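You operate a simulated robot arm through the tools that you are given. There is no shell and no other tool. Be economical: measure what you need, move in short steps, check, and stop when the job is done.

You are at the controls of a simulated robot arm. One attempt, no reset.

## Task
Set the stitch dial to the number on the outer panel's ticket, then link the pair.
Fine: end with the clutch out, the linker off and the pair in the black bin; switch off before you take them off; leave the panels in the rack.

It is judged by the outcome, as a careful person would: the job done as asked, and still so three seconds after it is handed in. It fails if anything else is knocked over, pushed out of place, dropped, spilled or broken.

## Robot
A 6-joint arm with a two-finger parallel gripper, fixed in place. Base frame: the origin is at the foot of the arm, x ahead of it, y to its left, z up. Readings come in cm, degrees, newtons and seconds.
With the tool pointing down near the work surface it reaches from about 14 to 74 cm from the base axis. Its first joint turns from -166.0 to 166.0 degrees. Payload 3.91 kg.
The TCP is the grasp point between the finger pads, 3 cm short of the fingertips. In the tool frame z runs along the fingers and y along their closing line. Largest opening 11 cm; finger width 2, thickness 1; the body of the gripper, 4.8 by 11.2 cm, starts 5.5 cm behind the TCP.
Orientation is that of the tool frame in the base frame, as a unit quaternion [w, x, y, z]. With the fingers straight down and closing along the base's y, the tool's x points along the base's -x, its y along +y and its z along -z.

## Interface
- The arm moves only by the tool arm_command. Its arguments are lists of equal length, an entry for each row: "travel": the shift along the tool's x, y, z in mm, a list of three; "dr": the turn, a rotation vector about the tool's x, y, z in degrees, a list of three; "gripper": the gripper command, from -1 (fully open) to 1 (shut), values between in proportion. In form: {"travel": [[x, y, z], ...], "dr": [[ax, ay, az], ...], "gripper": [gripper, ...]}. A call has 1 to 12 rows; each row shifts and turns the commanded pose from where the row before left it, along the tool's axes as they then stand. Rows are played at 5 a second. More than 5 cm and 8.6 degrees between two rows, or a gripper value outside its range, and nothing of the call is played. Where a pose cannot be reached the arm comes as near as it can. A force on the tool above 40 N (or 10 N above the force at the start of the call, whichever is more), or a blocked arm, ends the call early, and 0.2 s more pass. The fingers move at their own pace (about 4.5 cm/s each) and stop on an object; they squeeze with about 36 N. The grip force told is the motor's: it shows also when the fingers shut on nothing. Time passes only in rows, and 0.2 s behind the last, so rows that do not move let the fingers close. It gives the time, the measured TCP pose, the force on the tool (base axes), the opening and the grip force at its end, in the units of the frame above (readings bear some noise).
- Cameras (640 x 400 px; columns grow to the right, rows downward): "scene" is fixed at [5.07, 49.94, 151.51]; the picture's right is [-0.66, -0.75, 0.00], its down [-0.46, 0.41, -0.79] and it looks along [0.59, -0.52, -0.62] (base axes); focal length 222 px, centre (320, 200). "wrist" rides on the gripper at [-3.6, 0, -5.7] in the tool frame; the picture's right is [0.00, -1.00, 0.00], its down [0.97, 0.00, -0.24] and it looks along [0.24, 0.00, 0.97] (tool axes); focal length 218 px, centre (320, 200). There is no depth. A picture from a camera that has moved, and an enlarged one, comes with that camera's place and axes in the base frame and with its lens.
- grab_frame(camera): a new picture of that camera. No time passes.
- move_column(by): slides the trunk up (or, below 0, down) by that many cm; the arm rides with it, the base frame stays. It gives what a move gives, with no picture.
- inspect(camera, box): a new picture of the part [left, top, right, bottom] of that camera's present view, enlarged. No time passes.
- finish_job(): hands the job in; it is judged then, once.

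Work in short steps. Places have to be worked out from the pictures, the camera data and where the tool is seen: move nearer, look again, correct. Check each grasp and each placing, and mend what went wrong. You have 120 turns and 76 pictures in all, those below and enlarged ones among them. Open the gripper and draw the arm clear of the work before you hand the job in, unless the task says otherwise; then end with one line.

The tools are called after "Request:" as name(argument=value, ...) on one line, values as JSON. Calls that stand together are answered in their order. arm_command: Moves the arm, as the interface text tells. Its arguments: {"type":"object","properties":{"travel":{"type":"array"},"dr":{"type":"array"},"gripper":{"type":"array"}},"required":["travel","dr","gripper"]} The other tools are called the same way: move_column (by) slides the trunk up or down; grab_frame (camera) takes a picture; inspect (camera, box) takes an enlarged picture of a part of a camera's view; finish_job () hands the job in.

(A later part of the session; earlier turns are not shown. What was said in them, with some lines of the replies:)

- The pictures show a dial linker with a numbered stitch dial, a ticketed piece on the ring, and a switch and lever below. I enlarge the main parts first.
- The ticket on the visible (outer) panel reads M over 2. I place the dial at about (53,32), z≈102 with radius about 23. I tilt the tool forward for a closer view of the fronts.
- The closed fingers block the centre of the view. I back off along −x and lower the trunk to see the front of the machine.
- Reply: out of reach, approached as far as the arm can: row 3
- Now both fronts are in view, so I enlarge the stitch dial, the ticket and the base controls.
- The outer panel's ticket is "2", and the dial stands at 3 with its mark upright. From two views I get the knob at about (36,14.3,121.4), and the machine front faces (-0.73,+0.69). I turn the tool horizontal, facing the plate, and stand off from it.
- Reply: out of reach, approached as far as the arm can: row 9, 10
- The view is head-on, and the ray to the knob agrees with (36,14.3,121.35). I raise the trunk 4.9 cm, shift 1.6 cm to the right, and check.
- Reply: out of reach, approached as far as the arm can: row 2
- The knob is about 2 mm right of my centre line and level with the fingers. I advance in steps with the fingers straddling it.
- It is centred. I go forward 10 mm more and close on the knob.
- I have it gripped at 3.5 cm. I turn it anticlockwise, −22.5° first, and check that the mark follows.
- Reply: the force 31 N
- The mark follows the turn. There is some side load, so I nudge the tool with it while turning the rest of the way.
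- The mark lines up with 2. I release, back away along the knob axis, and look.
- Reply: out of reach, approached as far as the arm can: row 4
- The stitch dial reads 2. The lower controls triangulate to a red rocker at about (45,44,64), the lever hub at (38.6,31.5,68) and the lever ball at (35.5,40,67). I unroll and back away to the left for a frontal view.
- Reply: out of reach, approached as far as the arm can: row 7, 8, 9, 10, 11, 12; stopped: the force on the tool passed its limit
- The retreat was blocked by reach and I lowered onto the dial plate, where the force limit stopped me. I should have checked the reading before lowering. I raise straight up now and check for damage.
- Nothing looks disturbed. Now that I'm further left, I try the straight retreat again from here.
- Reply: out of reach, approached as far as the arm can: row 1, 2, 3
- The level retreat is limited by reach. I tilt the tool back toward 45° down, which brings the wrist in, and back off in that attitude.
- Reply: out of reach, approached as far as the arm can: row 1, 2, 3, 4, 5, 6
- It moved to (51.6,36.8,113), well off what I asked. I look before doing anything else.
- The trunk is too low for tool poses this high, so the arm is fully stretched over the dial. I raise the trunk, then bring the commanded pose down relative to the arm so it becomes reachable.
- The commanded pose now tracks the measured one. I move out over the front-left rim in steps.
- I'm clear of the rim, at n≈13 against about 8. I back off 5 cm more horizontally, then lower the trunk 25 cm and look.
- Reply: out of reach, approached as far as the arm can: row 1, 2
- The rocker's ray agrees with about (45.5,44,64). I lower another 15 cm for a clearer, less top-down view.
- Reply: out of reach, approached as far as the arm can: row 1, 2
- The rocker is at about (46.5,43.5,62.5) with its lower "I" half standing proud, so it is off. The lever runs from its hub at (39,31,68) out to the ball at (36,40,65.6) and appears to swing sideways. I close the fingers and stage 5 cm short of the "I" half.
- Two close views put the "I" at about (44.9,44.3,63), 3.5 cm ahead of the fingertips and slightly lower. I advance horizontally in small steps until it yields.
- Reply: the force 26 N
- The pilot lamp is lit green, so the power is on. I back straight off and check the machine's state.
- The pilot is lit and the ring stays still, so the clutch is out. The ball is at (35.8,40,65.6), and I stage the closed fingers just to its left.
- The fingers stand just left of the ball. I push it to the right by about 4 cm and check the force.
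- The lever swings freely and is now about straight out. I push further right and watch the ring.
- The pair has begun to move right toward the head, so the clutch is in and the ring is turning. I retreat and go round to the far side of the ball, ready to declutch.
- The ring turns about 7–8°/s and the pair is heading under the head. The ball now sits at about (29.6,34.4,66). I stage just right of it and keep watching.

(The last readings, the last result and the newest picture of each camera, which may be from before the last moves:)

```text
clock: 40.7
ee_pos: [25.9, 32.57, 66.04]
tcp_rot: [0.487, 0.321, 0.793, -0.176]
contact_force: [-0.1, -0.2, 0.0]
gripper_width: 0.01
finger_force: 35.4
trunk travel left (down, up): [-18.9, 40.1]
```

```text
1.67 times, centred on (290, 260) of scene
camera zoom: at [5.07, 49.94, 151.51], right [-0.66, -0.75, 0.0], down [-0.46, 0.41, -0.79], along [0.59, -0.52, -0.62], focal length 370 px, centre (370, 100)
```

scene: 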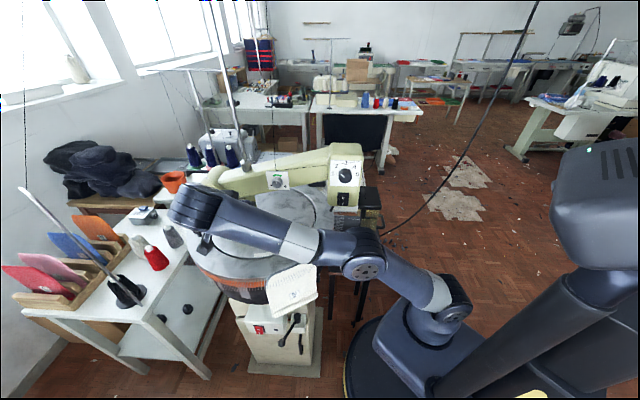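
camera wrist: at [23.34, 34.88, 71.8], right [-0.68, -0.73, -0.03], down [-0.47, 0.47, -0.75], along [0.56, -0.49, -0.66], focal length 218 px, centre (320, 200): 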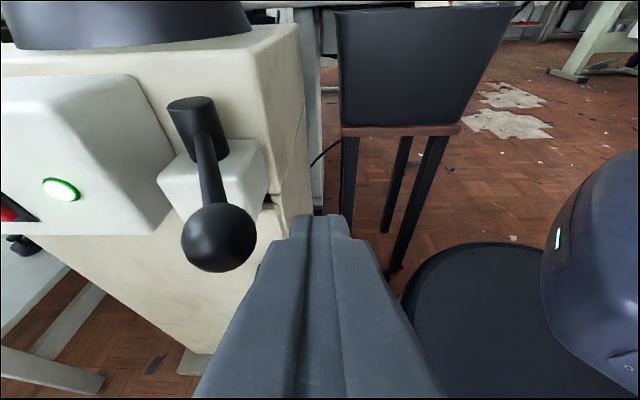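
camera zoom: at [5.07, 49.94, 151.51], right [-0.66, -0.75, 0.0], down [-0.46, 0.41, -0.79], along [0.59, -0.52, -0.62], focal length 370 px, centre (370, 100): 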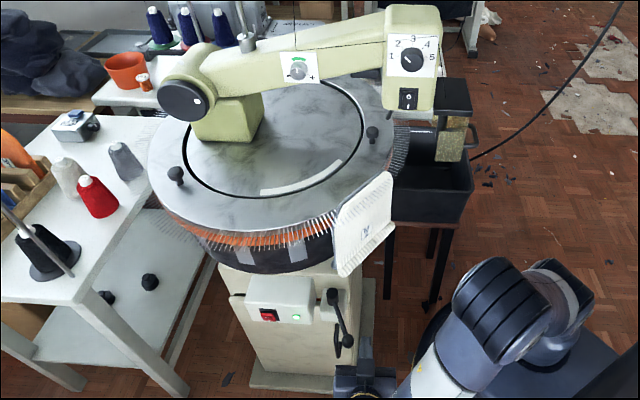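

I'm staged with a small gap to the ball. I wait while the pair travels.

Request:
arm_command(travel=[[0, 0, 0], [0, 0, 0], [0, 0, 0], [0, 0, 0], [0, 0, 0], [0, 0, 0], [0, 0, 0], [0, 0, 0], [0, 0, 0], [0, 0, 0], [0, 0, 0], [0, 0, 0]], dr=[[0, 0, 0], [0, 0, 0], [0, 0, 0], [0, 0, 0], [0, 0, 0], [0, 0, 0], [0, 0, 0], [0, 0, 0], [0, 0, 0], [0, 0, 0], [0, 0, 0], [0, 0, 0]], gripper=[1, 1, 1, 1, 1, 1, 1, 1, 1, 1, 1, 1])

Request:
inspect(camera="scene", box=[260, 130, 420, 290])

```text
clock: 43.3
ee_pos: [25.99, 32.6, 65.99]
tcp_rot: [0.487, 0.321, 0.793, -0.176]
contact_force: [-0.2, -0.1, -0.3]
gripper_width: 0.0
finger_force: 35.8
trunk travel left (down, up): [-18.9, 40.1]
```

```text
2.50 times, centred on (340, 210) of scene
camera zoom: at [5.07, 49.94, 151.51], right [-0.66, -0.75, 0.0], down [-0.46, 0.41, -0.79], along [0.59, -0.52, -0.62], focal length 556 px, centre (270, 175)
```

zoom: 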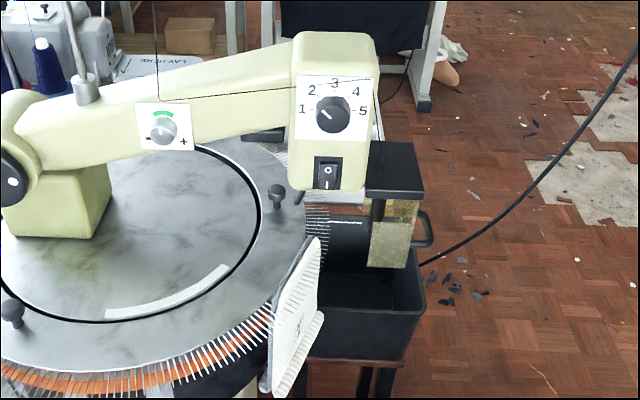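

The pair is approaching the needle. I keep waiting.

Request:
arm_command(travel=[[0, 0, 0], [0, 0, 0], [0, 0, 0], [0, 0, 0], [0, 0, 0], [0, 0, 0], [0, 0, 0], [0, 0, 0], [0, 0, 0], [0, 0, 0]], dr=[[0, 0, 0], [0, 0, 0], [0, 0, 0], [0, 0, 0], [0, 0, 0], [0, 0, 0], [0, 0, 0], [0, 0, 0], [0, 0, 0], [0, 0, 0]], gripper=[1, 1, 1, 1, 1, 1, 1, 1, 1, 1])

Request:
inspect(camera="scene", box=[260, 130, 420, 290])

```text
clock: 45.5
ee_pos: [26.05, 32.68, 65.98]
tcp_rot: [0.486, 0.322, 0.793, -0.177]
contact_force: [0.7, 0.4, 0.8]
gripper_width: 0.01
finger_force: 36.0
trunk travel left (down, up): [-18.9, 40.1]
```

```text
2.50 times, centred on (340, 210) of scene
camera zoom: at [5.07, 49.94, 151.51], right [-0.66, -0.75, 0.0], down [-0.46, 0.41, -0.79], along [0.59, -0.52, -0.62], focal length 556 px, centre (270, 175)
```

zoom: 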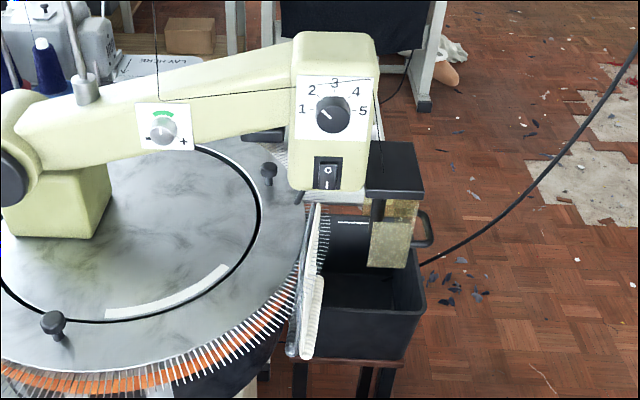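

The leading edge is at the needle at 9.3°/s, so it needs about 3.5 s more to pass fully through. I wait another 2.6 s and look.

Request:
arm_command(travel=[[0, 0, 0], [0, 0, 0], [0, 0, 0], [0, 0, 0], [0, 0, 0], [0, 0, 0], [0, 0, 0], [0, 0, 0], [0, 0, 0], [0, 0, 0], [0, 0, 0], [0, 0, 0]], dr=[[0, 0, 0], [0, 0, 0], [0, 0, 0], [0, 0, 0], [0, 0, 0], [0, 0, 0], [0, 0, 0], [0, 0, 0], [0, 0, 0], [0, 0, 0], [0, 0, 0], [0, 0, 0]], gripper=[1, 1, 1, 1, 1, 1, 1, 1, 1, 1, 1, 1])

Request:
inspect(camera="scene", box=[260, 130, 420, 290])

```text
clock: 48.1
ee_pos: [26.0, 32.54, 65.94]
tcp_rot: [0.487, 0.322, 0.793, -0.177]
contact_force: [-0.2, -0.5, -0.1]
gripper_width: 0.0
finger_force: 36.1
trunk travel left (down, up): [-18.9, 40.1]
```

```text
2.50 times, centred on (340, 210) of scene
camera zoom: at [5.07, 49.94, 151.51], right [-0.66, -0.75, 0.0], down [-0.46, 0.41, -0.79], along [0.59, -0.52, -0.62], focal length 556 px, centre (270, 175)
```

zoom: 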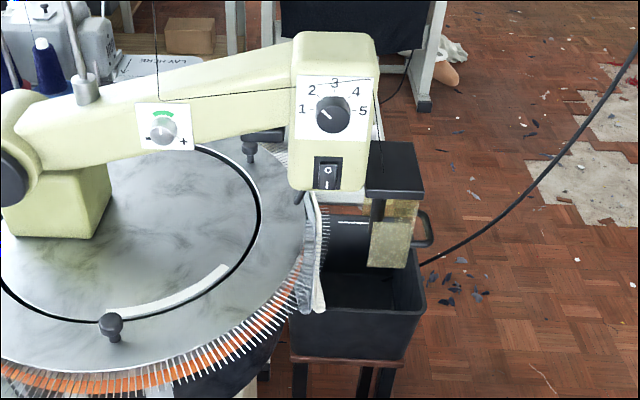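

The trailing edge still has several cm to go. I wait 2.2 s more.

Request:
arm_command(travel=[[0, 0, 0], [0, 0, 0], [0, 0, 0], [0, 0, 0], [0, 0, 0], [0, 0, 0], [0, 0, 0], [0, 0, 0], [0, 0, 0], [0, 0, 0]], dr=[[0, 0, 0], [0, 0, 0], [0, 0, 0], [0, 0, 0], [0, 0, 0], [0, 0, 0], [0, 0, 0], [0, 0, 0], [0, 0, 0], [0, 0, 0]], gripper=[1, 1, 1, 1, 1, 1, 1, 1, 1, 1])

Request:
inspect(camera="scene", box=[260, 130, 420, 290])

```text
clock: 50.3
ee_pos: [25.84, 32.65, 65.98]
tcp_rot: [0.487, 0.321, 0.793, -0.176]
contact_force: [-0.4, -0.2, 0.2]
gripper_width: 0.0
finger_force: 36.6
trunk travel left (down, up): [-18.9, 40.1]
```

```text
2.50 times, centred on (340, 210) of scene
camera zoom: at [5.07, 49.94, 151.51], right [-0.66, -0.75, 0.0], down [-0.46, 0.41, -0.79], along [0.59, -0.52, -0.62], focal length 556 px, centre (270, 175)
```

zoom: 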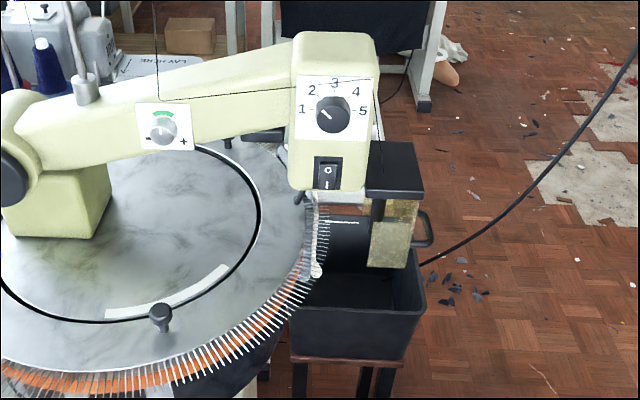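

It is still going through, so I wait on.

Request:
arm_command(travel=[[0, 0, 0], [0, 0, 0], [0, 0, 0], [0, 0, 0], [0, 0, 0], [0, 0, 0], [0, 0, 0], [0, 0, 0], [0, 0, 0], [0, 0, 0], [0, 0, 0], [0, 0, 0]], dr=[[0, 0, 0], [0, 0, 0], [0, 0, 0], [0, 0, 0], [0, 0, 0], [0, 0, 0], [0, 0, 0], [0, 0, 0], [0, 0, 0], [0, 0, 0], [0, 0, 0], [0, 0, 0]], gripper=[1, 1, 1, 1, 1, 1, 1, 1, 1, 1, 1, 1])

Request:
inspect(camera="scene", box=[260, 130, 420, 290])

```text
clock: 52.9
ee_pos: [25.95, 32.72, 65.87]
tcp_rot: [0.486, 0.321, 0.793, -0.176]
contact_force: [0.0, -0.7, 0.7]
gripper_width: 0.01
finger_force: 35.9
trunk travel left (down, up): [-18.9, 40.1]
```

```text
2.50 times, centred on (340, 210) of scene
camera zoom: at [5.07, 49.94, 151.51], right [-0.66, -0.75, 0.0], down [-0.46, 0.41, -0.79], along [0.59, -0.52, -0.62], focal length 556 px, centre (270, 175)
```

zoom: 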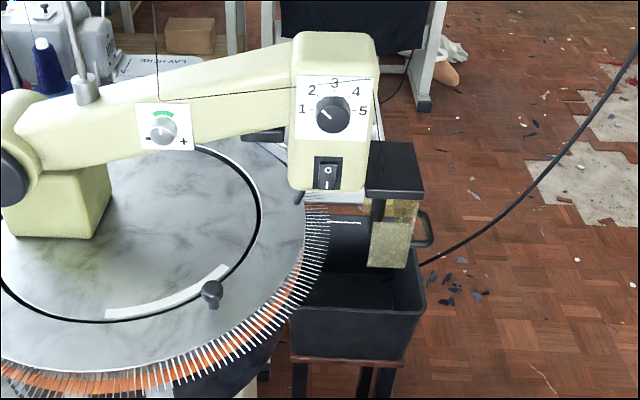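

The pair is now behind the head. I allow about 1 s more for the trailing edge, then sweep the ball left to declutch.

Request:
arm_command(travel=[[0, 0, 0], [0, 0, 0], [0, 0, 0], [0, 0, 0], [0, 0, 0], [0, 14, 0], [0, 14, 0], [0, 14, 0], [0, 14, 0], [0, 14, 0], [0, 12, 0], [0, 10, 0]], dr=[[0, 0, 0], [0, 0, 0], [0, 0, 0], [0, 0, 0], [0, 0, 0], [0, 0, 0], [0, 0, 0], [0, 0, 0], [0, 0, 0], [0, 0, 0], [0, 0, 0], [0, 0, 0]], gripper=[1, 1, 1, 1, 1, 1, 1, 1, 1, 1, 1, 1])

Request:
grab_frame(camera="wrist")

Request:
inspect(camera="scene", box=[180, 140, 400, 380])

```text
clock: 55.5
ee_pos: [32.21, 39.46, 66.4]
tcp_rot: [0.487, 0.322, 0.792, -0.178]
contact_force: [0.3, -0.4, -0.3]
gripper_width: 0.01
finger_force: 35.9
trunk travel left (down, up): [-18.9, 40.1]
```

```text
29 pictures are left
camera wrist: at [29.61, 41.65, 72.2], right [-0.68, -0.73, -0.03], down [-0.47, 0.47, -0.75], along [0.56, -0.49, -0.66], focal length 218 px, centre (320, 200)
```

wrist: 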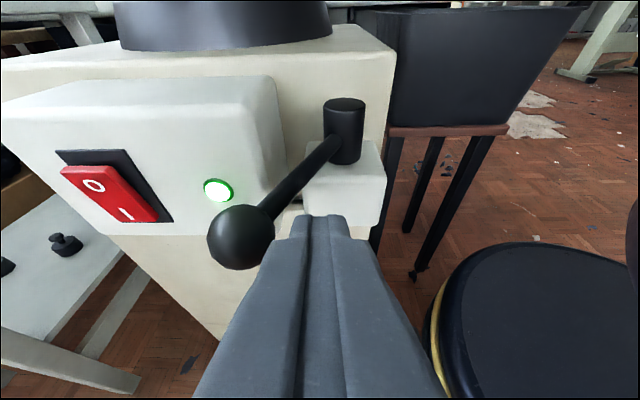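

```text
1.67 times, centred on (290, 260) of scene
camera zoom: at [5.07, 49.94, 151.51], right [-0.66, -0.75, 0.0], down [-0.46, 0.41, -0.79], along [0.59, -0.52, -0.62], focal length 370 px, centre (370, 100)
```

zoom: 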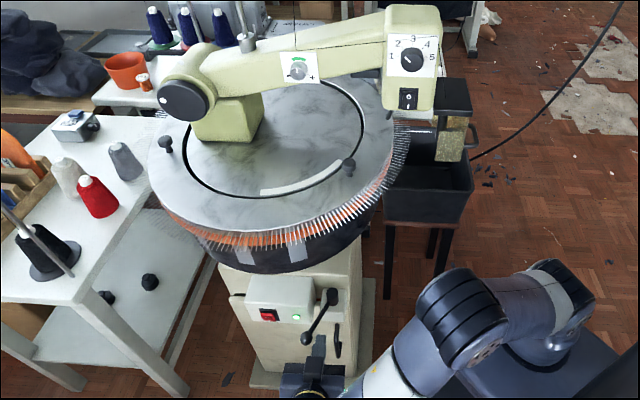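

The lever has swung back to the left, so the clutch is out. Next I switch off: retreat, pass left in front of the ball, and stage level with the "O" half.

Request:
arm_command(travel=[[11.6, 0, -22], [11.6, 0, -22], [0, 41, 0], [0, 40, 0], [0, 40, 0], [-15, 0, 29], [0, 0, 0]], dr=[[0, 0, 0], [0, 0, 0], [0, 0, 0], [0, 0, 0], [0, 0, 0], [0, 0, 0], [0, 0, 0]], gripper=[1, 1, 1, 1, 1, 1, 1])

Request:
grab_frame(camera="wrist")

Request:
inspect(camera="scene", box=[180, 140, 400, 380])

```text
clock: 57.1
ee_pos: [38.98, 49.47, 66.71]
tcp_rot: [0.488, 0.321, 0.792, -0.177]
contact_force: [-0.1, 0.7, -0.4]
gripper_width: 0.02
finger_force: 36.6
trunk travel left (down, up): [-18.9, 40.1]
```

```text
27 pictures are left
camera wrist: at [36.44, 51.65, 72.65], right [-0.68, -0.73, -0.03], down [-0.47, 0.47, -0.75], along [0.56, -0.49, -0.66], focal length 218 px, centre (320, 200)
```

wrist: 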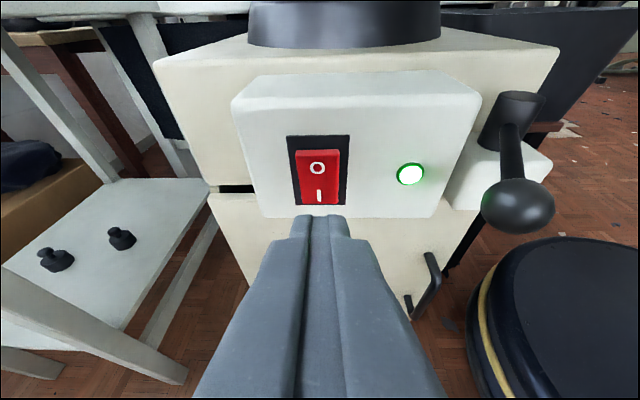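

```text
1.67 times, centred on (290, 260) of scene
camera zoom: at [5.07, 49.94, 151.51], right [-0.66, -0.75, 0.0], down [-0.46, 0.41, -0.79], along [0.59, -0.52, -0.62], focal length 370 px, centre (370, 100)
```

zoom: 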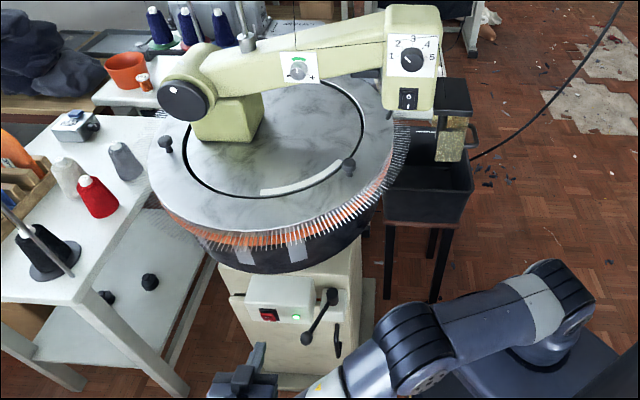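

The ring has stopped. The "O" is at (44.8,44.3,65.4), straight ahead of the fingertips by about 5 cm. I press it.

Request:
arm_command(travel=[[-9.3, 3, 17.7], [-9.3, 0, 17.7], [-2.3, 0, 4.4], [-2.3, 0, 4.4]], dr=[[0, 0, 0], [0, 0, 0], [0, 0, 0], [0, 0, 0]], gripper=[1, 1, 1, 1])

Request:
arm_command(travel=[[11, 0, -21], [11, 0, -21], [0, 0, 0]], dr=[[0, 0, 0], [0, 0, 0], [0, 0, 0]], gripper=[1, 1, 1])

Request:
inspect(camera="wrist", box=[220, 80, 460, 240])

```text
clock: 58.1
ee_pos: [42.98, 46.22, 66.76]
tcp_rot: [0.487, 0.321, 0.793, -0.176]
contact_force: [-1.5, 1.1, -0.5]
gripper_width: 0.0
finger_force: 35.6
trunk travel left (down, up): [-18.9, 40.1]
```

```text
clock: 58.9
ee_pos: [39.57, 49.52, 66.86]
tcp_rot: [0.487, 0.322, 0.792, -0.177]
contact_force: [-0.9, 0.3, -0.8]
gripper_width: 0.0
finger_force: 36.2
trunk travel left (down, up): [-18.9, 40.1]
```

```text
2.50 times, centred on (340, 160) of wrist
camera zoom: at [36.89, 51.66, 72.69], right [-0.68, -0.73, -0.03], down [-0.47, 0.47, -0.75], along [0.56, -0.49, -0.66], focal length 546 px, centre (270, 300)
```

zoom: 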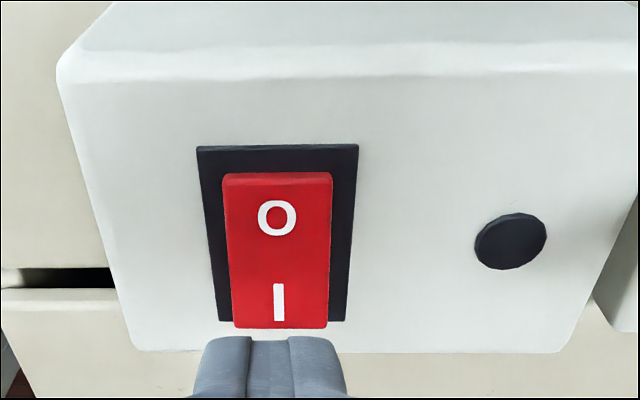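

The lamp is out and the linker is off. Now the pair: I back out, raise the trunk, and come round to the right side.

Request:
arm_command(travel=[[18, 0, -35], [18, 0, -35]], dr=[[0, 0, 0], [0, 0, 0]], gripper=[1, 1])

Request:
move_column(by=38)

```text
clock: 59.5
ee_pos: [33.68, 54.81, 66.84]
tcp_rot: [0.487, 0.322, 0.792, -0.177]
contact_force: [-1.0, -0.8, 0.3]
gripper_width: 0.0
finger_force: 35.7
trunk travel left (down, up): [-18.9, 40.1]
```

```text
clock: 63.2
ee_pos: [33.64, 54.73, 104.78]
tcp_rot: [0.487, 0.321, 0.793, -0.176]
contact_force: [-0.3, 0.2, 0.5]
gripper_width: 0.01
finger_force: 36.9
trunk travel left (down, up): [-56.9, 2.1]
```

I turn the tool down while rising clear, so it can pass over to the right side.

Request:
arm_command(travel=[[-20, 0, 0], [-20, 0, -10], [-10, 0, -15], [0, 0, -20], [0, 0, -20], [0, 0, -20], [0, 0, -30], [0, 0, -30]], dr=[[0, 7.8, 0], [0, 7.8, 0], [0, 7.8, 0], [0, 7.8, 0], [0, 7.8, 0], [0, 7.8, 0], [0, 7.8, 0], [0, 7.8, 0]], gripper=[1, 1, 1, 1, 1, 1, 1, 1])

```text
clock: 65.0
ee_pos: [30.71, 56.67, 121.42]
tcp_rot: [0.005, 0.366, 0.93, 0.015]
contact_force: [0.3, -0.4, 0.0]
gripper_width: 0.01
finger_force: 36.3
trunk travel left (down, up): [-56.9, 2.1]
```

The tool is vertical. I travel to (20,22) at z≈139, well clear of the head, then square up the yaw.

Request:
arm_command(travel=[[-10, -10, -40], [-10, -10, -40], [-23, -51, -17], [-23, -51, -17], [-23, -51, -17], [-23, -51, -17], [-23, -51, -17], [-23, -51, -15], [0, 0, 0], [0, 0, 0], [0, 0, 0], [0, 0, 0]], dr=[[0, 0, 0], [0, 0, 0], [0, 0, 0], [0, 0, 0], [0, 0, 0], [0, 0, 0], [0, 0, 0], [0, 0, 0], [0, 0, -8], [0, 0, -8], [0, 0, -8], [0, 0, -8]], gripper=[1, 1, 1, 1, 1, 1, 1, 1, 1, 1, 1, 1])

```text
refused: row 3 steps farther than a row can; nothing moved
```

Request:
arm_command(travel=[[-5, -5, -40], [-10, -10, -40], [-20, -43, -14], [-20, -43, -14], [-20, -43, -14], [-20, -43, -14], [-20, -43, -14], [-20, -43, -14], [-20, -40, 0], [0, 0, 0], [0, 0, 0], [0, 0, 0]], dr=[[0, 0, 0], [0, 0, 0], [0, 0, 0], [0, 0, 0], [0, 0, 0], [0, 0, 0], [0, 0, 0], [0, 0, 0], [0, 0, 0], [0, 0, -8], [0, 0, -8], [0, 0, -8]], gripper=[1, 1, 1, 1, 1, 1, 1, 1, 1, 1, 1, 1])

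```text
clock: 67.6
ee_pos: [20.26, 22.59, 136.55]
tcp_rot: [0.01, 0.164, 0.986, 0.014]
contact_force: [-1.0, 0.1, -0.1]
gripper_width: 0.0
finger_force: 36.5
out of reach, approached as far as the arm can: row 2
trunk travel left (down, up): [-56.9, 2.1]
```

Next I go over to (32,-3) at this height and square up, then look down on the far-right rim.

Request:
arm_command(travel=[[-32, -34, 0], [-32, -34, 0], [-32, -34, 0], [-32, -34, 0], [-32, -34, 0], [-32, -34, 0], [0, 0, 0], [0, 0, 0], [0, 0, 0]], dr=[[0, 0, 0], [0, 0, 0], [0, 0, 0], [0, 0, 0], [0, 0, 0], [0, 0, 0], [0, 0, -6.3], [0, 0, -6.3], [0, 0, -6.3]], gripper=[1, 1, 1, 1, 1, 1, 1, 1, 1])

Request:
grab_frame(camera="wrist")

```text
clock: 69.6
ee_pos: [31.88, -3.05, 136.13]
tcp_rot: [0.011, -0.001, 1.0, 0.013]
contact_force: [0.8, 0.2, 0.5]
gripper_width: 0.02
finger_force: 36.3
trunk travel left (down, up): [-56.9, 2.1]
```

```text
24 pictures are left
camera wrist: at [35.23, -3.11, 141.97], right [0.0, -1.0, -0.02], down [-0.98, -0.01, 0.22], along [-0.22, 0.02, -0.98], focal length 218 px, centre (320, 200)
```

wrist: 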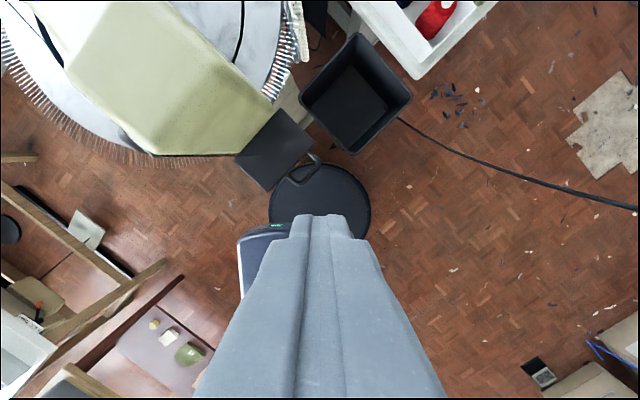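

The pair shows at the top edge of the view, and the bin's opening lies right below it. I move 13 cm forward for a good look.

Request:
arm_command(travel=[[-45, 0, 0], [-45, 0, 0], [-40, 0, 0], [0, 0, 0]], dr=[[0, 0, 0], [0, 0, 0], [0, 0, 0], [0, 0, 0]], gripper=[1, 1, 1, 1])

Request:
grab_frame(camera="wrist")

```text
clock: 70.6
ee_pos: [44.73, -3.17, 136.58]
tcp_rot: [0.012, 0.0, 1.0, 0.012]
contact_force: [0.6, -0.1, -0.1]
gripper_width: 0.0
finger_force: 36.2
trunk travel left (down, up): [-56.9, 2.1]
```

```text
23 pictures are left
camera wrist: at [48.25, -3.23, 142.39], right [0.0, -1.0, -0.02], down [-0.98, 0.0, 0.22], along [-0.22, 0.02, -0.98], focal length 218 px, centre (320, 200)
```

wrist: 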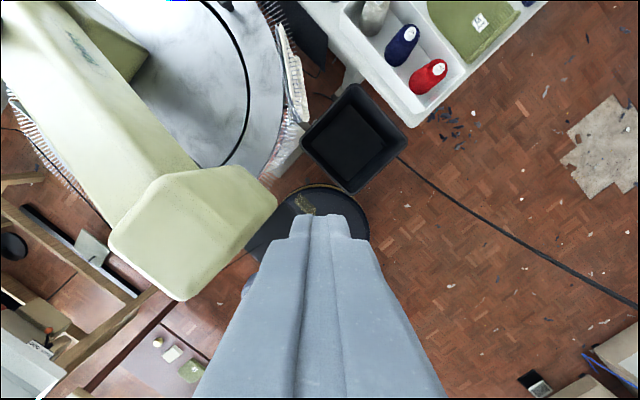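

Request:
inspect(camera="wrist", box=[240, 10, 400, 130])

```text
3.33 times, centred on (320, 70) of wrist
camera zoom: at [48.25, -3.23, 142.39], right [0.0, -1.0, -0.02], down [-0.98, 0.0, 0.22], along [-0.22, 0.02, -0.98], focal length 728 px, centre (320, 633)
```

zoom: 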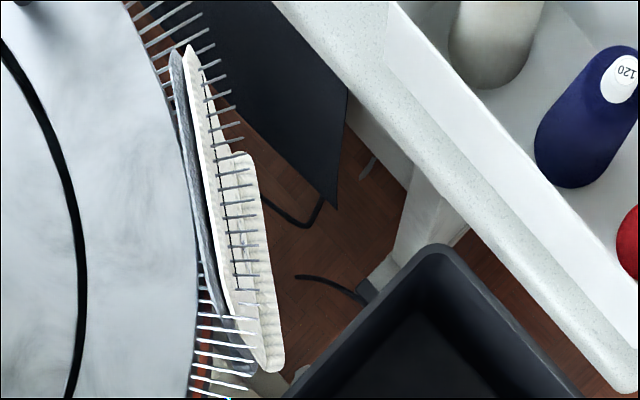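

The pair sits fully past the head on the pins, centred at about (61,3.2) with its top edge at z≈103.5, tangent about 12° off x. I position above it, turn to match, and look closer.

Request:
arm_command(travel=[[-41, 16, 0], [-41, 16, 0], [-41, 16, 0], [-40, 16, 0], [0, 0, 30], [0, 0, 40], [0, 0, 40], [0, 0, 40], [0, 0, 0]], dr=[[0, 0, 0], [0, 0, 0], [0, 0, 0], [0, 0, 0], [0, 0, -6], [0, 0, -6], [0, 0, 0], [0, 0, 0], [0, 0, 0]], gripper=[0.2, 0.2, 0.2, 0.2, 0.2, 0.2, 0.2, 0.2, 0.2])

Request:
grab_frame(camera="wrist")

```text
clock: 72.6
ee_pos: [59.46, 3.78, 119.42]
tcp_rot: [0.012, -0.104, 0.994, 0.012]
contact_force: [0.2, 0.6, -0.2]
gripper_width: 4.41
finger_force: 0.0
out of reach, approached as far as the arm can: row 3, 4
trunk travel left (down, up): [-56.9, 2.1]
```

```text
21 pictures are left
camera wrist: at [62.89, 4.44, 125.19], right [0.21, -0.98, -0.02], down [-0.95, -0.21, 0.21], along [-0.21, -0.03, -0.98], focal length 218 px, centre (320, 200)
```

wrist: 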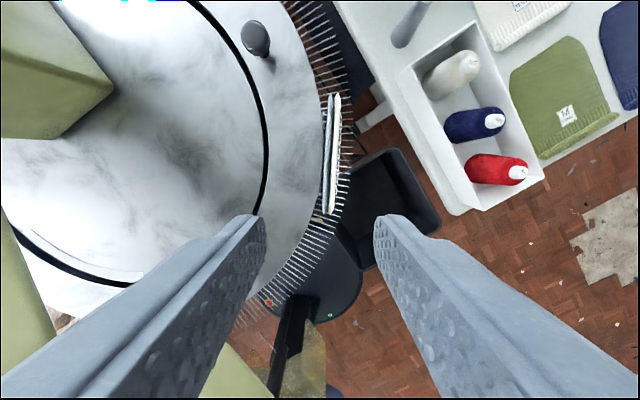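

The pair's middle is about (62.6,3.6), 2.8 cm further out and 0.8 cm outward of my tool. I correct and lower to tips at z≈106.4.

Request:
arm_command(travel=[[-28, -8, 0], [0, 0, 35], [0, 0, 35], [0, 0, 30], [0, 0, 0]], dr=[[0, 0, 0], [0, 0, -1.5], [0, 0, 0], [0, 0, 0], [0, 0, 0]], gripper=[0.2, 0.2, 0.2, 0.2, 0.2])

Request:
grab_frame(camera="wrist")

Request:
inspect(camera="scene", box=[250, 120, 410, 240])

```text
clock: 73.8
ee_pos: [62.57, 3.85, 109.59]
tcp_rot: [0.013, -0.117, 0.993, 0.011]
contact_force: [-0.4, 0.8, 0.4]
gripper_width: 4.4
finger_force: 0.0
trunk travel left (down, up): [-56.9, 2.1]
```

```text
20 pictures are left
camera wrist: at [66.05, 4.58, 115.42], right [0.23, -0.97, -0.02], down [-0.95, -0.23, 0.21], along [-0.21, -0.03, -0.98], focal length 218 px, centre (320, 200)
```

wrist: 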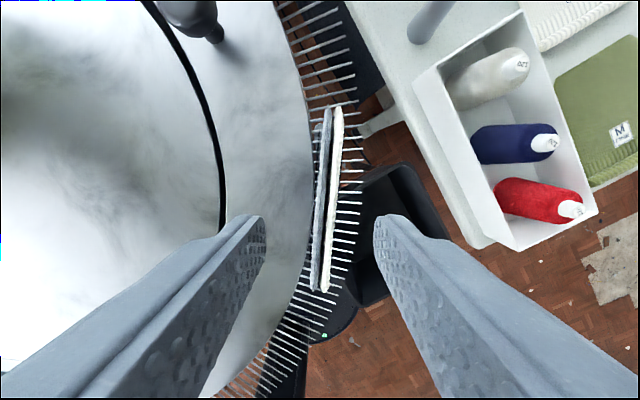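

```text
3.33 times, centred on (330, 180) of scene
camera zoom: at [5.07, 49.94, 151.51], right [-0.66, -0.75, 0.0], down [-0.46, 0.41, -0.79], along [0.59, -0.52, -0.62], focal length 741 px, centre (287, 267)
```

zoom: 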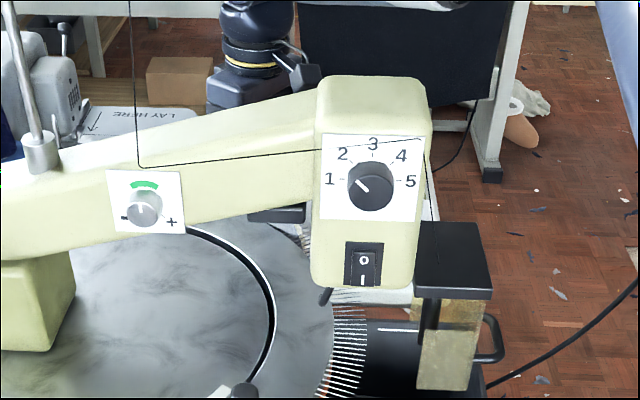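

The pair is between the open fingers. I enlarge to judge its height against the dial plate and pins.

Request:
inspect(camera="wrist", box=[250, 90, 410, 310])

```text
1.82 times, centred on (330, 200) of wrist
camera zoom: at [66.05, 4.58, 115.42], right [0.23, -0.97, -0.02], down [-0.95, -0.23, 0.21], along [-0.21, -0.03, -0.98], focal length 397 px, centre (302, 200)
```

zoom: 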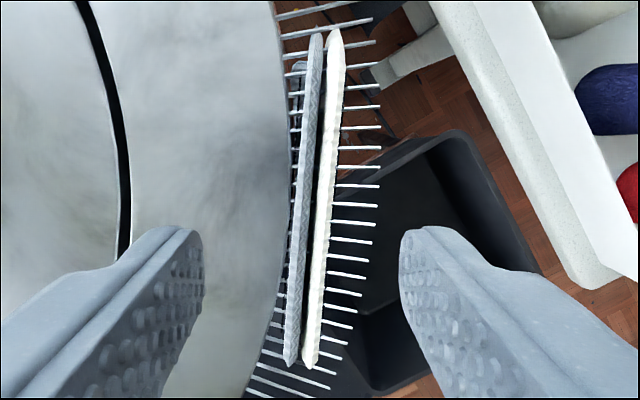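

The two panels stand edge-on, about 1.4 cm overall, just outside the dial rim with their tops above the pins. I descend carefully to tips at z≈102.4.

Request:
arm_command(travel=[[0, -2, 20], [0, 0, 12], [0, 0, 5], [0, 0, 5], [0, 0, 0]], dr=[[0, 0, 2], [0, 0, 0], [0, 0, 0], [0, 0, 0], [0, 0, 0]], gripper=[0.2, 0.2, 0.2, 0.2, 0.2])

Request:
grab_frame(camera="wrist")

```text
clock: 75.0
ee_pos: [62.8, 3.58, 105.21]
tcp_rot: [0.013, -0.099, 0.995, 0.01]
contact_force: [-0.8, 0.8, -0.3]
gripper_width: 4.37
finger_force: 0.0
trunk travel left (down, up): [-56.9, 2.1]
```

```text
17 pictures are left
camera wrist: at [66.24, 4.34, 110.96], right [0.2, -0.98, -0.02], down [-0.96, -0.2, 0.21], along [-0.21, -0.02, -0.98], focal length 218 px, centre (320, 200)
```

wrist: 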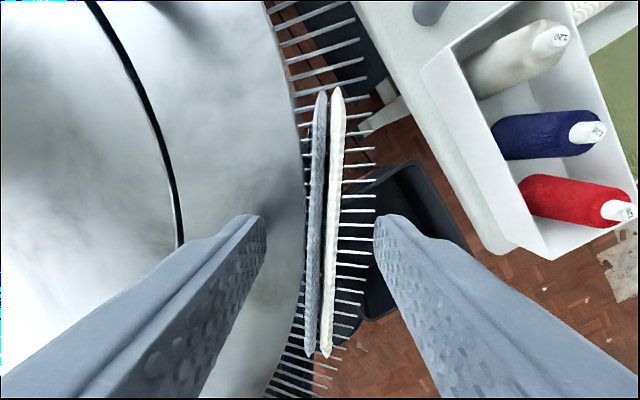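

The scale change puts the panel tops at z≈102.9, so the overlap is under 1 cm. I go down in 2 mm steps, feeling for the dial plate.

Request:
arm_command(travel=[[0, 0, 2], [0, 0, 2], [0, 0, 2], [0, 0, 0]], dr=[[0, 0, 0], [0, 0, 0], [0, 0, 0], [0, 0, 0]], gripper=[0.2, 0.2, 0.2, 0.2])

```text
clock: 76.0
ee_pos: [62.84, 3.58, 104.64]
tcp_rot: [0.012, -0.1, 0.995, 0.011]
contact_force: [0.6, -0.3, -0.1]
gripper_width: 4.4
finger_force: 0.0
trunk travel left (down, up): [-56.9, 2.1]
```

Request:
arm_command(travel=[[0, 0, 2], [0, 0, 2], [0, 0, 2], [0, 0, 0]], dr=[[0, 0, 0], [0, 0, 0], [0, 0, 0], [0, 0, 0]], gripper=[0.2, 0.2, 0.2, 0.2])

```text
clock: 77.0
ee_pos: [62.87, 3.69, 104.17]
tcp_rot: [0.015, -0.1, 0.995, 0.011]
contact_force: [1.5, 0.1, 21.0]
gripper_width: 4.42
finger_force: 0.1
trunk travel left (down, up): [-56.9, 2.1]
```

Contact at tip z≈101.2 is the dial plate. I lift 3 mm and close on the pair.

Request:
arm_command(travel=[[0, 0, -4], [0, 0, 0], [0, 0, 0], [0, 0, 0], [0, 0, 0]], dr=[[0, 0, 0], [0, 0, 0], [0, 0, 0], [0, 0, 0], [0, 0, 0]], gripper=[0.2, 1, 1, 1, 1])

Request:
grab_frame(camera="wrist")

```text
clock: 78.2
ee_pos: [62.8, 3.55, 104.22]
tcp_rot: [0.011, -0.099, 0.995, 0.011]
contact_force: [-1.0, -1.7, -6.4]
gripper_width: 1.08
finger_force: 35.2
trunk travel left (down, up): [-56.9, 2.1]
```

```text
16 pictures are left
camera wrist: at [66.22, 4.26, 110.06], right [0.2, -0.98, -0.02], down [-0.96, -0.2, 0.22], along [-0.22, -0.02, -0.98], focal length 218 px, centre (320, 200)
```

wrist: 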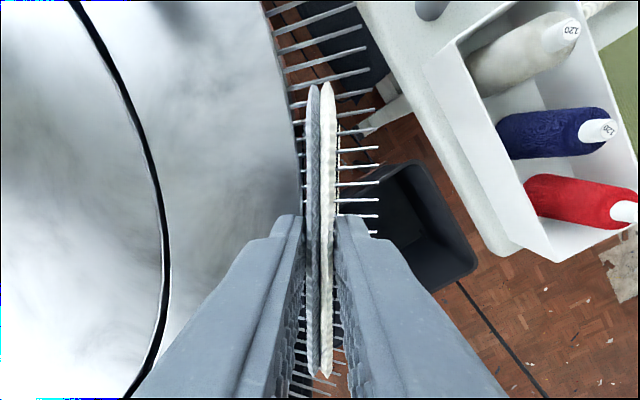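

I have both panels gripped, 1.08 cm thick. The power is already off, so I pull them straight out along the pins.

Request:
arm_command(travel=[[0, -12, 0], [0, -12, 0], [0, -12, 0], [0, -12, 0], [0, -12, 0], [0, -10, 0], [0, 0, 0]], dr=[[0, 0, 0], [0, 0, 0], [0, 0, 0], [0, 0, 0], [0, 0, 0], [0, 0, 0], [0, 0, 0]], gripper=[1, 1, 1, 1, 1, 1, 1])

Request:
grab_frame(camera="wrist")

```text
clock: 79.8
ee_pos: [64.24, -3.37, 104.12]
tcp_rot: [0.013, -0.099, 0.995, 0.01]
contact_force: [-0.4, 1.2, -0.8]
gripper_width: 1.05
finger_force: 35.6
trunk travel left (down, up): [-56.9, 2.1]
```

```text
15 pictures are left
camera wrist: at [67.6, -2.66, 109.99], right [0.2, -0.98, -0.02], down [-0.96, -0.2, 0.21], along [-0.21, -0.02, -0.98], focal length 218 px, centre (320, 200)
```

wrist: 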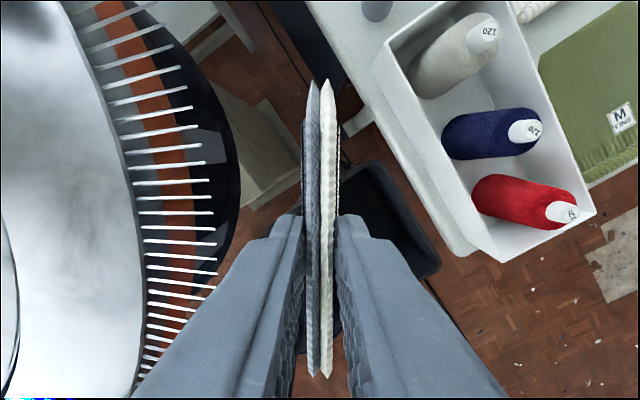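

The pair is off the pins with both panels held. I carry it over the bin centre at about (51.5,-12).

Request:
arm_command(travel=[[0, -35, 0], [0, -35, 0], [35, 0, 0], [35, 0, 0], [35, 0, 0], [34, 0, 0], [0, 0, 0]], dr=[[0, 0, 0], [0, 0, 0], [0, 0, 0], [0, 0, 0], [0, 0, 0], [0, 0, 0], [0, 0, 0]], gripper=[1, 1, 1, 1, 1, 1, 1])

Request:
grab_frame(camera="wrist")

Request:
grab_frame(camera="scene")

```text
clock: 81.4
ee_pos: [51.92, -12.94, 103.49]
tcp_rot: [0.013, -0.099, 0.995, 0.01]
contact_force: [0.1, -0.6, -1.1]
gripper_width: 1.08
finger_force: 35.9
trunk travel left (down, up): [-56.9, 2.1]
```

```text
14 pictures are left
camera wrist: at [55.32, -12.17, 109.29], right [0.2, -0.98, -0.02], down [-0.96, -0.2, 0.21], along [-0.21, -0.02, -0.98], focal length 218 px, centre (320, 200)
```

wrist: 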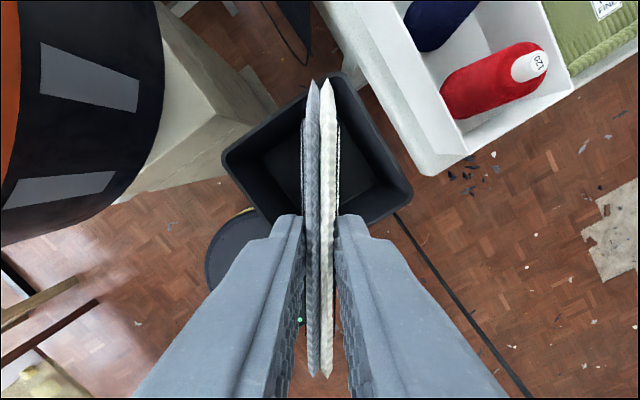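

```text
13 pictures are left
```

scene: 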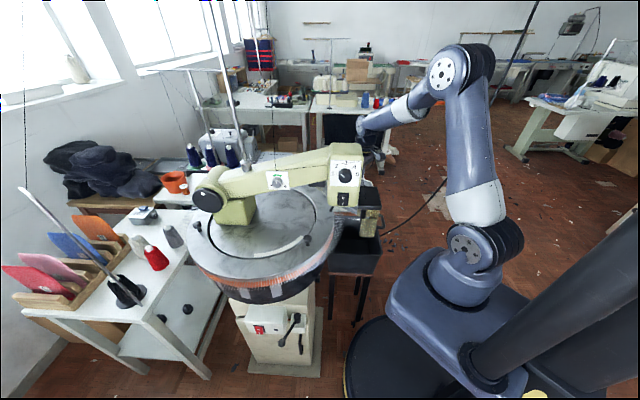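

I'm centred over the bin: its opening centre is about (51.2,-11.9) with the rim at z≈72.5. I lower the trunk 15 cm and check the forearm's clearance from the trim box.

Request:
move_column(by=-15)

Request:
inspect(camera="scene", box=[300, 40, 500, 300])

```text
clock: 83.2
ee_pos: [51.93, -12.84, 88.51]
tcp_rot: [0.014, -0.099, 0.995, 0.011]
contact_force: [0.1, 0.4, -1.2]
gripper_width: 1.06
finger_force: 35.9
trunk travel left (down, up): [-41.9, 17.1]
```

```text
1.54 times, centred on (400, 170) of scene
camera zoom: at [5.07, 49.94, 151.51], right [-0.66, -0.75, 0.0], down [-0.46, 0.41, -0.79], along [0.59, -0.52, -0.62], focal length 342 px, centre (197, 246)
```

zoom: 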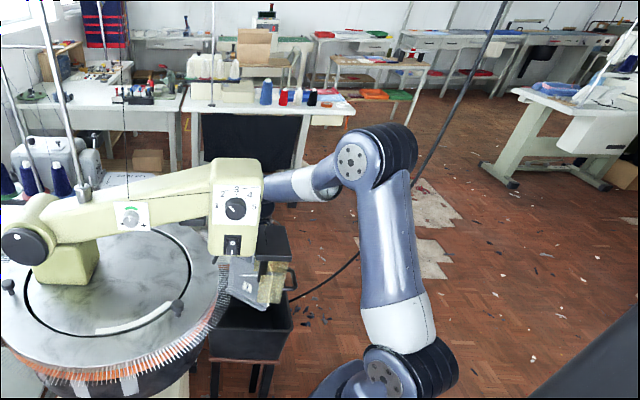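

The forearm passes well above the trim box and the pair hangs over the bin. I lower 12 cm more.

Request:
move_column(by=-12)

Request:
inspect(camera="scene", box=[300, 130, 420, 290])

Request:
grab_frame(camera="wrist")

```text
clock: 84.7
ee_pos: [51.98, -12.73, 76.44]
tcp_rot: [0.012, -0.099, 0.995, 0.011]
contact_force: [0.6, 0.6, -0.9]
gripper_width: 1.07
finger_force: 36.3
trunk travel left (down, up): [-29.9, 29.1]
```

```text
2.50 times, centred on (360, 210) of scene
camera zoom: at [5.07, 49.94, 151.51], right [-0.66, -0.75, 0.0], down [-0.46, 0.41, -0.79], along [0.59, -0.52, -0.62], focal length 556 px, centre (220, 175)
```

zoom: 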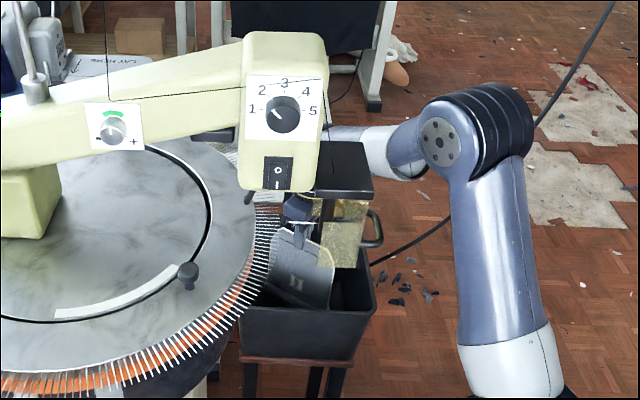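

```text
10 pictures are left
camera wrist: at [55.36, -12.16, 82.29], right [0.2, -0.98, -0.02], down [-0.96, -0.2, 0.21], along [-0.21, -0.02, -0.98], focal length 218 px, centre (320, 200)
```

wrist: 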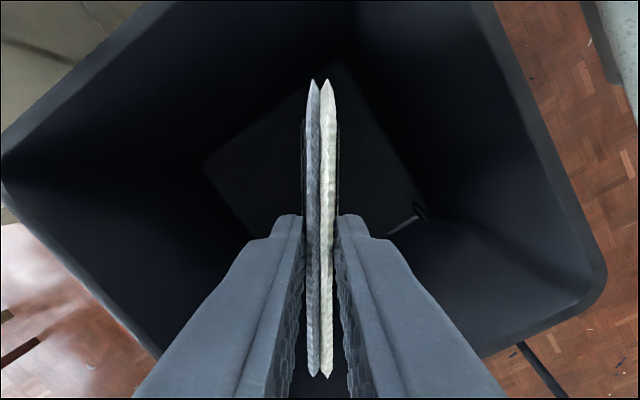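

The pair hangs well inside the bin. I lower 4 cm more and release.

Request:
move_column(by=-4)

Request:
arm_command(travel=[[0, 0, 0], [0, 0, 0], [0, 0, 0], [0, 0, 0], [0, 0, 0]], dr=[[0, 0, 0], [0, 0, 0], [0, 0, 0], [0, 0, 0], [0, 0, 0]], gripper=[0.2, 0.2, 0.2, 0.2, 0.2])

Request:
grab_frame(camera="wrist")

```text
clock: 85.4
ee_pos: [52.1, -12.89, 73.51]
tcp_rot: [0.018, -0.099, 0.995, 0.009]
contact_force: [-4.4, 2.5, 14.9]
gripper_width: 1.06
finger_force: 35.9
trunk travel left (down, up): [-26.3, 32.7]
stopped: the force on the tool passed its limit (the readings are from after the stop); the commanded pose is now the measured one
```

```text
clock: 86.6
ee_pos: [52.08, -12.8, 73.39]
tcp_rot: [0.016, -0.099, 0.995, 0.01]
contact_force: [-0.8, -0.4, 0.7]
gripper_width: 4.42
finger_force: 0.1
trunk travel left (down, up): [-26.3, 32.7]
```

```text
9 pictures are left
camera wrist: at [55.49, -12.2, 79.13], right [0.2, -0.98, -0.02], down [-0.96, -0.2, 0.21], along [-0.21, -0.03, -0.98], focal length 218 px, centre (320, 200)
```

wrist: 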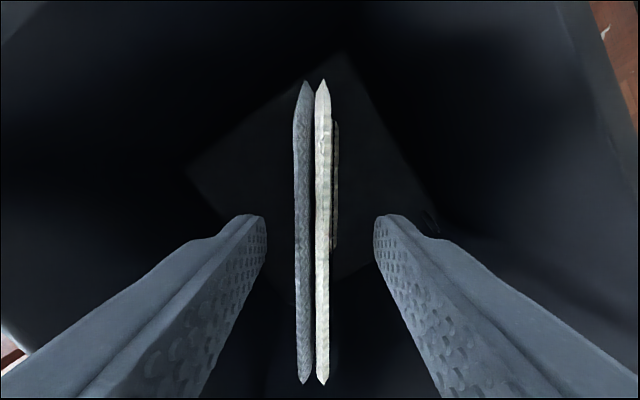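

The pair reached the bin floor and is released. I lift straight up and look.

Request:
move_column(by=31)

Request:
grab_frame(camera="wrist")

```text
clock: 89.7
ee_pos: [52.2, -12.83, 104.22]
tcp_rot: [0.017, -0.1, 0.995, 0.009]
contact_force: [-0.3, 0.0, -0.3]
gripper_width: 4.38
finger_force: 0.1
trunk travel left (down, up): [-57.3, 1.7]
```

```text
8 pictures are left
camera wrist: at [55.49, -12.2, 110.12], right [0.2, -0.98, -0.02], down [-0.96, -0.2, 0.21], along [-0.21, -0.03, -0.98], focal length 218 px, centre (320, 200)
```

wrist: 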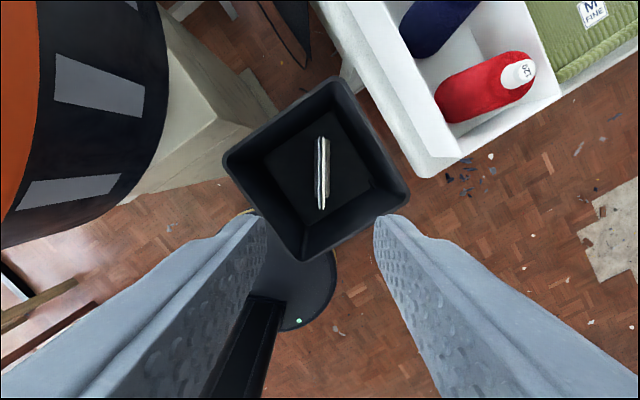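

The pair is in the bin. I raise the arm and draw it back clear, then do a final check of everything.

Request:
arm_command(travel=[[0, 0, -40], [0, 0, -40], [0, 0, -40], [0, 0, -40], [0, 0, -40], [40, -20, 0], [40, -20, 0], [40, -20, 0], [40, -20, 0]], dr=[[0, 0, 0], [0, 0, 0], [0, 0, 0], [0, 0, 0], [0, 0, 0], [0, 0, 0], [0, 0, 0], [0, 0, 0], [0, 0, 0]], gripper=[-1, -1, -1, -1, -1, -1, -1, -1, -1])

Request:
grab_frame(camera="scene")

Request:
inspect(camera="scene", box=[230, 140, 390, 370])

```text
clock: 91.7
ee_pos: [37.64, -24.23, 123.81]
tcp_rot: [0.017, -0.099, 0.995, 0.009]
contact_force: [0.1, 0.5, -0.1]
gripper_width: 11.01
finger_force: 0.1
trunk travel left (down, up): [-57.3, 1.7]
```

```text
7 pictures are left
```

scene: 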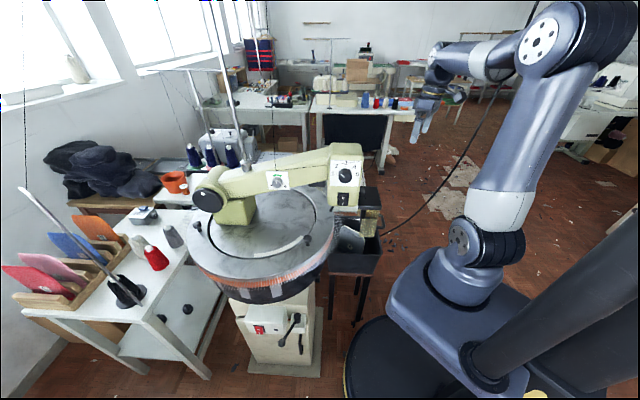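

```text
1.74 times, centred on (310, 255) of scene
camera zoom: at [5.07, 49.94, 151.51], right [-0.66, -0.75, 0.0], down [-0.46, 0.41, -0.79], along [0.59, -0.52, -0.62], focal length 387 px, centre (337, 104)
```

zoom: 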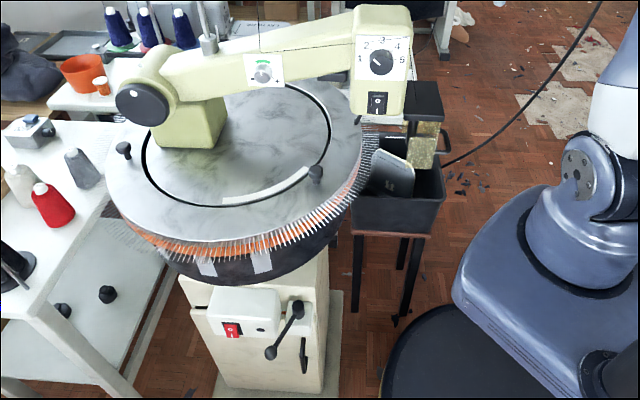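

The final view shows the dial at 2, the lamp dark, the lever at its out position, the pair in the black bin and the rack untouched. The arm is clear with the gripper open, so I hand the job in.

Request:
finish_job()

```text
The job is handed in.
```

The stitch dial is set to 2, and the pair went fully through the linker and is now in the black bin. I switched the linker off before taking the pair off, and the clutch is out. The rack panels were not touched. While repositioning, the arm lightly touched the dial plate once and the force limit stopped it; I saw no damage. I couldn't check the stitching itself from the pictures.
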